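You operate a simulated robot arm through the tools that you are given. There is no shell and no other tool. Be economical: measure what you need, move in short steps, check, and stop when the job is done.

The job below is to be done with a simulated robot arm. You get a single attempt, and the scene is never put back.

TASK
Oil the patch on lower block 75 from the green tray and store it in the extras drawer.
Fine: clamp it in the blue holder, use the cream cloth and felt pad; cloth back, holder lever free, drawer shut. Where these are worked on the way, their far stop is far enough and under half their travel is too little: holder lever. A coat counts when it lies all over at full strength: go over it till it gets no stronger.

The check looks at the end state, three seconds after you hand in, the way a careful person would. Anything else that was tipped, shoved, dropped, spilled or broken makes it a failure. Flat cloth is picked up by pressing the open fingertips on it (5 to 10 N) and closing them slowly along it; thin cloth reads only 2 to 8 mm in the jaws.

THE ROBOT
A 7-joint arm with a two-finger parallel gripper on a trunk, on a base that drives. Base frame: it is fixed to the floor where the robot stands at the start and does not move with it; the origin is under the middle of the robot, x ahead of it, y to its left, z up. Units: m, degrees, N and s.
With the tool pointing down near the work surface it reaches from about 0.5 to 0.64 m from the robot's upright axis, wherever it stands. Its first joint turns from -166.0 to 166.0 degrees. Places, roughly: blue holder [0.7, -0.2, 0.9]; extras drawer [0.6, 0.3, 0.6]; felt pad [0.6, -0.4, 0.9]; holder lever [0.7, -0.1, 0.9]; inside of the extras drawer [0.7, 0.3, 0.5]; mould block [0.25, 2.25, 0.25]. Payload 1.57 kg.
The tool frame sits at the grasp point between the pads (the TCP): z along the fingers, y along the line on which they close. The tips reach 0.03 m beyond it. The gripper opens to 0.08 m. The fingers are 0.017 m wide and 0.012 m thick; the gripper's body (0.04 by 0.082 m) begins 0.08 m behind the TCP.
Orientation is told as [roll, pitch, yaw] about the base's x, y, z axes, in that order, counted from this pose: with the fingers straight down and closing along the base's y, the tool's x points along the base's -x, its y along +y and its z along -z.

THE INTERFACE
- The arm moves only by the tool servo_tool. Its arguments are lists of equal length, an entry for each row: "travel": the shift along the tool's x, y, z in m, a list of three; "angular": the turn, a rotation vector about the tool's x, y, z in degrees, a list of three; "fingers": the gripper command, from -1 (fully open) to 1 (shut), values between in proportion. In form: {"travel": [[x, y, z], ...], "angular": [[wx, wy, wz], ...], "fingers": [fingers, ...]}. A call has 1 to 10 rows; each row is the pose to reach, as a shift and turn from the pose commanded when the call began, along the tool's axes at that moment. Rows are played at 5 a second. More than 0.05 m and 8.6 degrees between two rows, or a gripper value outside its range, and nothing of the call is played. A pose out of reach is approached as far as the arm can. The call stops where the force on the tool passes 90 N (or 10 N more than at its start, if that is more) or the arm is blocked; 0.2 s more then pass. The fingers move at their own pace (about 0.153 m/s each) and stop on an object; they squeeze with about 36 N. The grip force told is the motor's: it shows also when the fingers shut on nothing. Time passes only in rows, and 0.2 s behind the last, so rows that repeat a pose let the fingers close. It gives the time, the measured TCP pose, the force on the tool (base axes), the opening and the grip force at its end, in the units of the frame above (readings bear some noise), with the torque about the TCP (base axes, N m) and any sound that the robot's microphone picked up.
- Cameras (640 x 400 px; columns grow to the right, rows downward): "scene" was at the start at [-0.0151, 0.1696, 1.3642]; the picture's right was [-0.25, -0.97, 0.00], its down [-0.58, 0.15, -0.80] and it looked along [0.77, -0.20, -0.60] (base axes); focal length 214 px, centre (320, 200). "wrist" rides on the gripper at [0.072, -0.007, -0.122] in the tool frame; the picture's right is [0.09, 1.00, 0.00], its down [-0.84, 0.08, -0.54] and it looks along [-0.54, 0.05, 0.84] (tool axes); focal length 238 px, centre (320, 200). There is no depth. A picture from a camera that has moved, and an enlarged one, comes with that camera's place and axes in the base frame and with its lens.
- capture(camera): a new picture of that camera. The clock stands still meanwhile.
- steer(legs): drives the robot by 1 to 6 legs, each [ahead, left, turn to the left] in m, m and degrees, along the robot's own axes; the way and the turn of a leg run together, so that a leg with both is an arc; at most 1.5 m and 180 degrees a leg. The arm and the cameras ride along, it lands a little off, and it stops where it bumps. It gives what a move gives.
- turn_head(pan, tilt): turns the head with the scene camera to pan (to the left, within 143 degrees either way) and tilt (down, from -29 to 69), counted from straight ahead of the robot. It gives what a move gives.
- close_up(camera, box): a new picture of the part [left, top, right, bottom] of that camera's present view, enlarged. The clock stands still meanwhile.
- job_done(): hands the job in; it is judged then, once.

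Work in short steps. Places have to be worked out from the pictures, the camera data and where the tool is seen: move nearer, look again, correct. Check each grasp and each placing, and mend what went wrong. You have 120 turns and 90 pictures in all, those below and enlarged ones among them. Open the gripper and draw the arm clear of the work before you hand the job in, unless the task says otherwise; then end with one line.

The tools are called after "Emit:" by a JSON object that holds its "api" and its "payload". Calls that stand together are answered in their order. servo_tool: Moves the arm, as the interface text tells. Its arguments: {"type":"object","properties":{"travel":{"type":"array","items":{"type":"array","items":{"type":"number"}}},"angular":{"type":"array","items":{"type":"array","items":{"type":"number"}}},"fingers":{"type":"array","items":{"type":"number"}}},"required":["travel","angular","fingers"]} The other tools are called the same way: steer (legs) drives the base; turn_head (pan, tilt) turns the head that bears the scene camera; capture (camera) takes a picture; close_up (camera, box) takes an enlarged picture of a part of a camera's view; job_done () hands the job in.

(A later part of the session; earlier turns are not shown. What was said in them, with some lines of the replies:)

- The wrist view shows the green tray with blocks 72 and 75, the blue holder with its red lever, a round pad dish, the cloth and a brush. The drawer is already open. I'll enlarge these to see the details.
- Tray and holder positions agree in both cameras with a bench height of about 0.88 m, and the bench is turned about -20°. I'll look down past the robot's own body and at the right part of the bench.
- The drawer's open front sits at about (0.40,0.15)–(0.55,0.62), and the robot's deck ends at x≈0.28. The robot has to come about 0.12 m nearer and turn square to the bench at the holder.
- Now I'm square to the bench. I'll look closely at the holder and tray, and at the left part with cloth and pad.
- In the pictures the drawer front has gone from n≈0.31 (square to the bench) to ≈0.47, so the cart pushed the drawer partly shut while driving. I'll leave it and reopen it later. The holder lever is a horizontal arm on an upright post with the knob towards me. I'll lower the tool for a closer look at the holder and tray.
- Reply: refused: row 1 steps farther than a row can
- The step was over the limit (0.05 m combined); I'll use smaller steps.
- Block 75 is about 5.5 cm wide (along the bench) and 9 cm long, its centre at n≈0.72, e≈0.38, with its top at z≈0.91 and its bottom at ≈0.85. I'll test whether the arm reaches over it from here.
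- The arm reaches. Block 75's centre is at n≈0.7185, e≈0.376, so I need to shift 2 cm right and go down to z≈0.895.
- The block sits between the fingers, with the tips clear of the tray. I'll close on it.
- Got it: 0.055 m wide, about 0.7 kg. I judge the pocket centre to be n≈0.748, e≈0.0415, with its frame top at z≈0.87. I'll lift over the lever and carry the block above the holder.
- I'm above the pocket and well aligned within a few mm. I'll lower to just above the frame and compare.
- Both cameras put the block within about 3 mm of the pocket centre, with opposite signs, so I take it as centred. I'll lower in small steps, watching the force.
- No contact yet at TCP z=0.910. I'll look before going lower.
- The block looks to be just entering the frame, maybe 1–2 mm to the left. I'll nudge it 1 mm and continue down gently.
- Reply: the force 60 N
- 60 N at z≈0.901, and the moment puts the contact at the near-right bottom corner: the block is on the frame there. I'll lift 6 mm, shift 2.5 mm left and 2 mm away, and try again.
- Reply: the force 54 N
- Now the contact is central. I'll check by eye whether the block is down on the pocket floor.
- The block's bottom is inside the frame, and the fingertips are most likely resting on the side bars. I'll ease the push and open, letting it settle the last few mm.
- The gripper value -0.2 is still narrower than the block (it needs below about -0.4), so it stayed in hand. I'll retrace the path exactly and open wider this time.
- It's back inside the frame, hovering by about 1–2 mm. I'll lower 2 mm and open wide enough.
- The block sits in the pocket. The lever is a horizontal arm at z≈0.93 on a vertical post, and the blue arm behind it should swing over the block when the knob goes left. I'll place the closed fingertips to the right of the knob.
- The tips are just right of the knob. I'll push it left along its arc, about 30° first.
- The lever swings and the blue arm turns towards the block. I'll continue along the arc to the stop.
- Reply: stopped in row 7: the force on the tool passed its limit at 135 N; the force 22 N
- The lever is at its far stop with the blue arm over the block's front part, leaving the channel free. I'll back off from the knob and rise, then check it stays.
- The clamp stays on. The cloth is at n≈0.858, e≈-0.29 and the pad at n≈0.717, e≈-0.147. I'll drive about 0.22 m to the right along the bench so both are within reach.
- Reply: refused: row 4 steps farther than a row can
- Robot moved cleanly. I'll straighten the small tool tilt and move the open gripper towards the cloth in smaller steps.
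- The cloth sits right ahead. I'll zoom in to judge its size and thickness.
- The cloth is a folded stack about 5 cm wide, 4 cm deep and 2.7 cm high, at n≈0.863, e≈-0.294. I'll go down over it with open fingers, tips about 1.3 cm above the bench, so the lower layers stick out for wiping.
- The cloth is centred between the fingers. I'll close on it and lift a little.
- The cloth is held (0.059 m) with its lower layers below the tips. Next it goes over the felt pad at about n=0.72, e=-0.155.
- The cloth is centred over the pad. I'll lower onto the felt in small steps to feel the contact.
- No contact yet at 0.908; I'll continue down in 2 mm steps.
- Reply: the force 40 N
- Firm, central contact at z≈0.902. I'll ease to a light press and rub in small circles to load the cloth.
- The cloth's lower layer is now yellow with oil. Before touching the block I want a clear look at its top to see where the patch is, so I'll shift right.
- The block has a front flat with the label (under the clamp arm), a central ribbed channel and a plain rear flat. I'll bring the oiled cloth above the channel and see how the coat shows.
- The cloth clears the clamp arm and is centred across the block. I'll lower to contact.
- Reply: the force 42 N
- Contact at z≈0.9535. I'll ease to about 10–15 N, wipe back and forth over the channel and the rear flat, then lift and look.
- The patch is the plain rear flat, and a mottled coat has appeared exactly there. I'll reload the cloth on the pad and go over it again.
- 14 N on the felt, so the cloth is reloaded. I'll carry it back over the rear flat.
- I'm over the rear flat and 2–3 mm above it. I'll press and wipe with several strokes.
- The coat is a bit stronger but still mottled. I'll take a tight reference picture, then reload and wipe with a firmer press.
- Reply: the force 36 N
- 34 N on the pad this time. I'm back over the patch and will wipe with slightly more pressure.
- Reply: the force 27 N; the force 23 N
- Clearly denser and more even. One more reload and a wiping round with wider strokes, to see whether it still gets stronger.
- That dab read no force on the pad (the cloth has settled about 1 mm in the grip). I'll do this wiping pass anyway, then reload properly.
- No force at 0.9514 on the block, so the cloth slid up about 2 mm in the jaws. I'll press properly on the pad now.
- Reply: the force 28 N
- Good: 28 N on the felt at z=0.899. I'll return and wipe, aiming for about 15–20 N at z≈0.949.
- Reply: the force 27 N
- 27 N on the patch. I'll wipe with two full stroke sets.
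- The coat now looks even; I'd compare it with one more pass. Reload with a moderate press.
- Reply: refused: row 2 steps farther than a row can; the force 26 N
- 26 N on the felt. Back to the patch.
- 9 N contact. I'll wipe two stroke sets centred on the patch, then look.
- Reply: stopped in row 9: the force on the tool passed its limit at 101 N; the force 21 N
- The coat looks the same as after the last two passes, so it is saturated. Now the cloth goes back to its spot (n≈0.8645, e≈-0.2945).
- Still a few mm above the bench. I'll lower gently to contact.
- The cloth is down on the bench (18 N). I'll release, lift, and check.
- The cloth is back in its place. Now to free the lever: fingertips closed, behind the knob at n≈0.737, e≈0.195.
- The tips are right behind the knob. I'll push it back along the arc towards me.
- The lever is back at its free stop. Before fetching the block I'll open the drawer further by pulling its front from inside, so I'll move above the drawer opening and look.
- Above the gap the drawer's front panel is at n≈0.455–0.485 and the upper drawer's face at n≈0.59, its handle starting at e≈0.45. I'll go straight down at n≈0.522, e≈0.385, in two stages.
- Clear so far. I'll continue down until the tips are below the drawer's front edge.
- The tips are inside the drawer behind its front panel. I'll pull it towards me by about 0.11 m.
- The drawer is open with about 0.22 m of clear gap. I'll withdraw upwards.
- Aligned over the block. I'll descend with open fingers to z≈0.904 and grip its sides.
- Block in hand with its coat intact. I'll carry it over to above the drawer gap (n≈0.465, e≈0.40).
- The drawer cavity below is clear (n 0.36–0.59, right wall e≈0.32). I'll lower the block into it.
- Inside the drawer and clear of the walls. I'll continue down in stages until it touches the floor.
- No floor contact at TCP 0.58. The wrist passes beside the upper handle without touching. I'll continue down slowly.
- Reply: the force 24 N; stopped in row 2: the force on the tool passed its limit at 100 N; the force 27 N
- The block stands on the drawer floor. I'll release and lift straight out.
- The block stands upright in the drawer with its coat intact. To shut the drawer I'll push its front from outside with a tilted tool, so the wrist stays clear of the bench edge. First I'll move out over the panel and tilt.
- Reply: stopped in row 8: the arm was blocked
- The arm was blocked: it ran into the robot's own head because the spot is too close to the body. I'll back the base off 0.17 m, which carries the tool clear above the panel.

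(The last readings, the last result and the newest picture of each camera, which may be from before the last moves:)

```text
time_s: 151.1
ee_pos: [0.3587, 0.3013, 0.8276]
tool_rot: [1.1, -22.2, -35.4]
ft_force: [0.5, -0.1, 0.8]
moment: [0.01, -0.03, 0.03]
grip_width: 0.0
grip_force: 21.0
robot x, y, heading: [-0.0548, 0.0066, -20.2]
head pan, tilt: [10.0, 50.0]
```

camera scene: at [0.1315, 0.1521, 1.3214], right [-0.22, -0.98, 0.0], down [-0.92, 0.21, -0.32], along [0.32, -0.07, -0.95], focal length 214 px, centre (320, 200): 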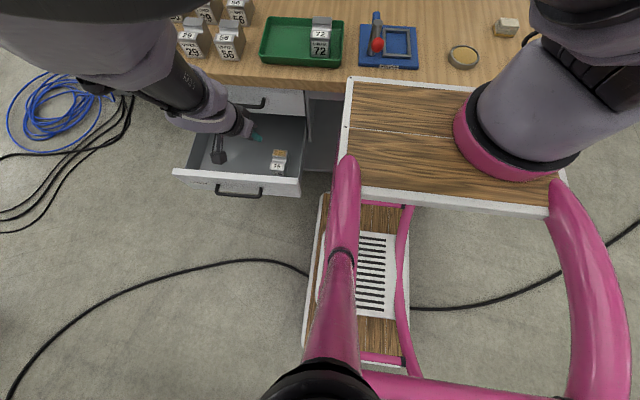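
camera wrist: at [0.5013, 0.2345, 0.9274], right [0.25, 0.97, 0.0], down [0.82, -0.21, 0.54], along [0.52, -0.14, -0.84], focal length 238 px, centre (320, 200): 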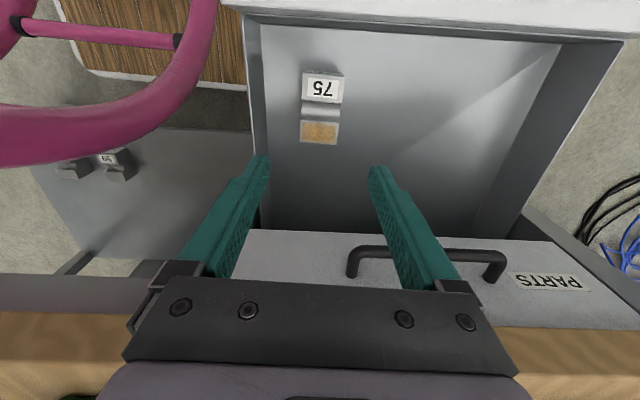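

The tool is now outside the drawer front (n≈0.234, e≈0.406), tilted 22° with the tips forward. I'll move slightly forward and down to panel height.

Emit:
{"api": "servo_tool", "payload": {"travel": [[-0.0357, 0.0106, 0.0146], [-0.0206, 0.0106, 0.0516], [-0.0055, 0.0106, 0.0887], [0.0097, 0.0106, 0.1257], [0.0248, 0.0106, 0.1628], [0.04, 0.0106, 0.1998], [0.04, 0.0106, 0.1998]], "angular": [[0, 0, 0], [0, 0, 0], [0, 0, 0], [0, 0, 0], [0, 0, 0], [0, 0, 0], [0, 0, 0]], "fingers": [1, 1, 1, 1, 1, 1, 1]}}

Emit:
{"api": "capture", "payload": {"camera": "scene"}}

```text
time_s: 152.7
ee_pos: [0.3935, 0.293, 0.6322]
tool_rot: [1.2, -22.1, -34.6]
ft_force: [-0.6, -0.2, 0.2]
moment: [-0.02, 0.01, -0.02]
grip_width: 0.0
grip_force: 21.4
robot x, y, heading: [-0.0489, 0.0115, -19.8]
head pan, tilt: [10.0, 50.0]
```

```text
6 pictures are left
camera scene: at [-0.0035, 0.2081, 1.3456], right [-0.17, -0.98, 0.0], down [-0.75, 0.13, -0.64], along [0.63, -0.11, -0.77], focal length 214 px, centre (320, 200)
```

scene: 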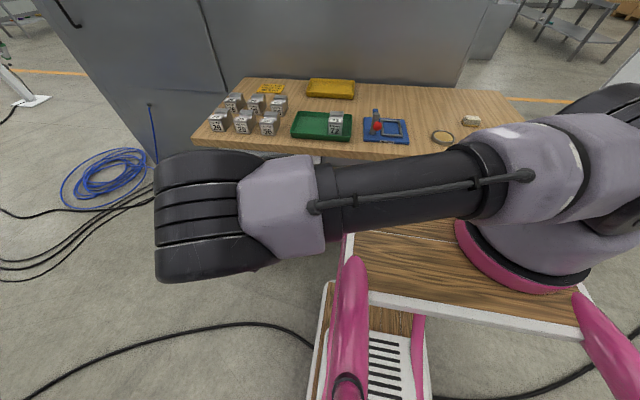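

The tips are about 5 cm in front of the panel at mid height. I'll drive ahead 0.16 m to push the drawer part-way, then finish with the arm.

Emit:
{"api": "steer", "payload": {"legs": [[0.08, 0, 0], [0.08, 0, 0]]}}

Emit:
{"api": "capture", "payload": {"camera": "wrist"}}

```text
time_s: 154.4
ee_pos: [0.5449, 0.2383, 0.6329]
tool_rot: [1.2, -22.2, -34.7]
ft_force: [0.0, -0.2, 0.1]
moment: [0.0, -0.02, 0.01]
grip_width: 0.0002
grip_force: 21.2
robot x, y, heading: [0.0975, -0.0467, -20.1]
head pan, tilt: [10.0, 50.0]
```

```text
5 pictures are left
camera wrist: at [0.447, 0.294, 0.7184], right [0.49, 0.87, -0.02], down [0.51, -0.27, 0.82], along [0.71, -0.41, -0.57], focal length 238 px, centre (320, 200)
```

wrist: 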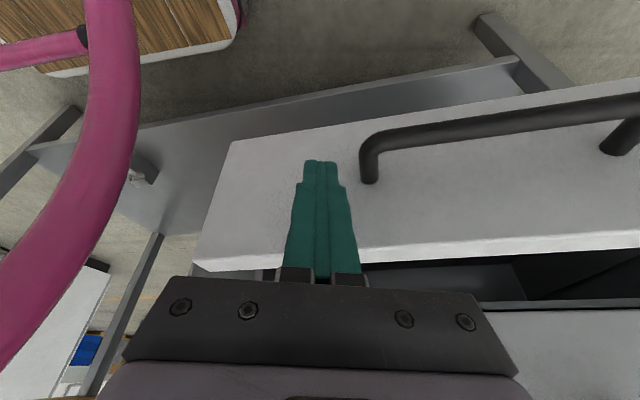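

The tips push squarely on the white front, right of the handle, and the drawer is moving. To keep the hand clear of the upper handle I'll shift 3 cm right and push on with the arm.

Emit:
{"api": "servo_tool", "payload": {"travel": [[0.009, -0.0027, -0.0036], [0.0016, -0.0316, -0.0006], [-0.0074, -0.0289, 0.003], [-0.0253, -0.0236, 0.0103], [-0.0476, -0.017, 0.0194], [-0.0699, -0.0104, 0.0285], [-0.0878, -0.0051, 0.0358], [-0.1056, 0.0003, 0.0431], [-0.1056, 0.0003, 0.0431]], "angular": [[0, 0, 0], [0, 0, 0], [0, 0, 0], [0, 0, 0], [0, 0, 0], [0, 0, 0], [0, 0, 0], [0, 0, 0], [0, 0, 0]], "fingers": [1, 1, 1, 1, 1, 1, 1, 1, 1]}}

Emit:
{"api": "capture", "payload": {"camera": "wrist"}}

```text
time_s: 156.4
ee_pos: [0.6415, 0.1741, 0.632]
tool_rot: [1.1, -22.3, -34.7]
ft_force: [-0.3, 0.9, 0.1]
moment: [0.0, -0.02, 0.04]
grip_width: 0.0
grip_force: 22.0
robot x, y, heading: [0.1002, -0.0458, -20.4]
head pan, tilt: [10.0, 50.0]
```

```text
4 pictures are left
camera wrist: at [0.5434, 0.2292, 0.719], right [0.49, 0.87, -0.02], down [0.51, -0.27, 0.82], along [0.71, -0.41, -0.57], focal length 238 px, centre (320, 200)
```

wrist: 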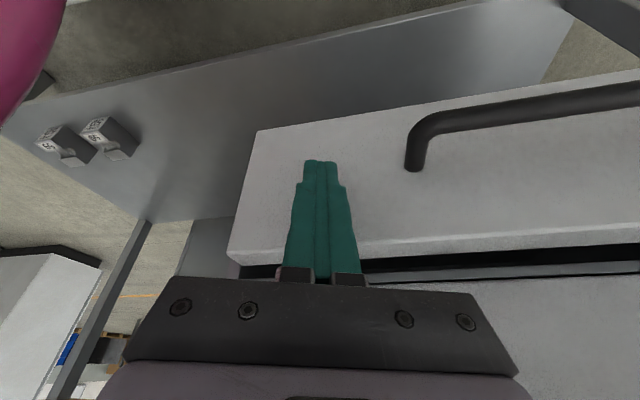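

Nearly shut; only a narrow dark gap is left. I'll keep pushing until it stops.

Emit:
{"api": "servo_tool", "payload": {"travel": [[-0.0107, 0.0032, 0.0044], [-0.0214, 0.0064, 0.0087], [-0.0313, 0.0093, 0.0128], [-0.0402, 0.0119, 0.0164], [-0.0491, 0.0146, 0.02], [-0.058, 0.0172, 0.0237], [-0.058, 0.0172, 0.0237]], "angular": [[0, 0, 0], [0, 0, 0], [0, 0, 0], [0, 0, 0], [0, 0, 0], [0, 0, 0], [0, 0, 0]], "fingers": [1, 1, 1, 1, 1, 1, 1]}}

Emit:
{"api": "capture", "payload": {"camera": "wrist"}}

```text
time_s: 157.7
ee_pos: [0.681, 0.1585, 0.6308]
tool_rot: [0.7, -21.5, -34.5]
ft_force: [-7.5, 4.7, -0.8]
moment: [0.11, 0.21, 0.1]
grip_width: 0.0003
grip_force: 21.0
robot x, y, heading: [0.1008, -0.0505, -20.2]
head pan, tilt: [10.0, 50.0]
stopped in row 6: the force on the tool passed its limit at 104 N (the readings are from after the stop); the commanded pose is now the measured one
```

```text
3 pictures are left
camera wrist: at [0.5847, 0.2157, 0.7184], right [0.49, 0.87, -0.02], down [0.52, -0.27, 0.81], along [0.7, -0.41, -0.59], focal length 238 px, centre (320, 200)
```

wrist: 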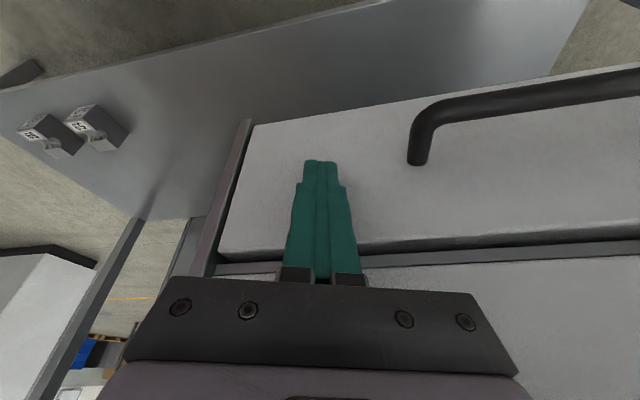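

The drawer hit its stop and its front looks flush with the upper one. I'll back the tool off, then drive back a little and check everything with the scene camera.

Emit:
{"api": "servo_tool", "payload": {"travel": [[0.027, -0.008, -0.011], [0.054, -0.016, -0.022], [0.08, -0.024, -0.033], [0.107, -0.032, -0.0437], [0.107, -0.032, -0.0437]], "angular": [[0, 0, 0], [0, 0, 0], [0, 0, 0], [0, 0, 0], [0, 0, 0]], "fingers": [1, 1, 0, -1, -1]}}

Emit:
{"api": "steer", "payload": {"legs": [[-0.2, 0, 0]]}}

Emit:
{"api": "turn_head", "payload": {"pan": 8, "tilt": 38}}

Emit:
{"api": "capture", "payload": {"camera": "wrist"}}

Emit:
{"api": "capture", "payload": {"camera": "scene"}}

```text
time_s: 158.9
ee_pos: [0.5688, 0.1953, 0.6305]
tool_rot: [0.7, -21.5, -34.6]
ft_force: [0.0, -0.9, 0.4]
moment: [-0.02, 0.02, 0.0]
grip_width: 0.0798
grip_force: 0.0
robot x, y, heading: [0.096, -0.0457, -20.2]
head pan, tilt: [10.0, 50.0]
```

```text
time_s: 160.5
ee_pos: [0.3793, 0.2645, 0.6298]
tool_rot: [0.7, -21.4, -34.7]
ft_force: [0.0, -0.9, 0.1]
moment: [0.01, 0.02, -0.02]
grip_width: 0.0798
grip_force: 0.0
robot x, y, heading: [-0.0929, 0.021, -20.2]
head pan, tilt: [10.0, 50.0]
```

```text
time_s: 161.2
ee_pos: [0.3806, 0.2631, 0.6301]
tool_rot: [0.8, -21.4, -34.6]
ft_force: [0.3, -0.2, -0.1]
moment: [-0.02, 0.01, 0.01]
grip_width: 0.0801
grip_force: 0.1
robot x, y, heading: [-0.0887, 0.0203, -20.4]
head pan, tilt: [8.0, 38.0]
```

```text
2 pictures are left
camera wrist: at [0.2838, 0.3215, 0.7174], right [0.49, 0.87, -0.02], down [0.52, -0.27, 0.81], along [0.7, -0.41, -0.58], focal length 238 px, centre (320, 200)
```

wrist: 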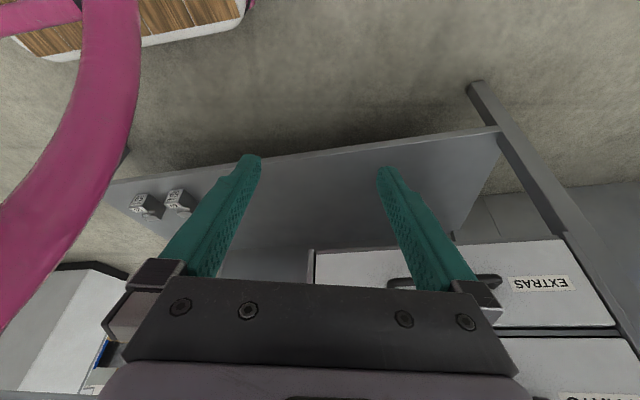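

```text
1 pictures are left
camera scene: at [-0.0328, 0.2176, 1.3627], right [-0.21, -0.98, 0.0], down [-0.6, 0.13, -0.79], along [0.77, -0.17, -0.62], focal length 214 px, centre (320, 200)
```

scene: 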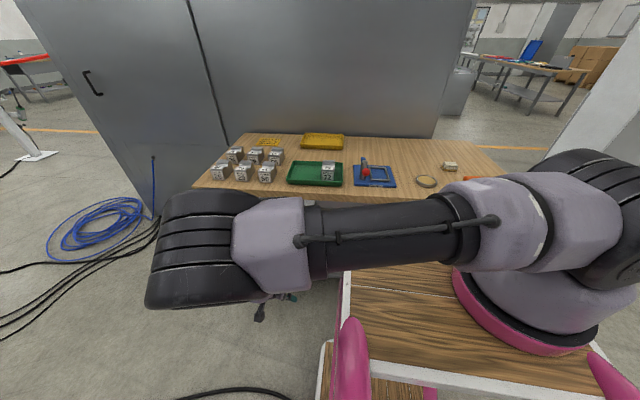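

The EXTRAS drawer front sits flush in the frame, the holder is empty with its lever free, and the cloth is at its place. The gripper is open and clear of the work, so I'll hand in.

Emit:
{"api": "job_done", "payload": {}}

```text
The job is handed in.
```

Block 75's patch is oiled and the block is in the extras drawer, which is shut; the cloth is back in its place and the holder lever is free.
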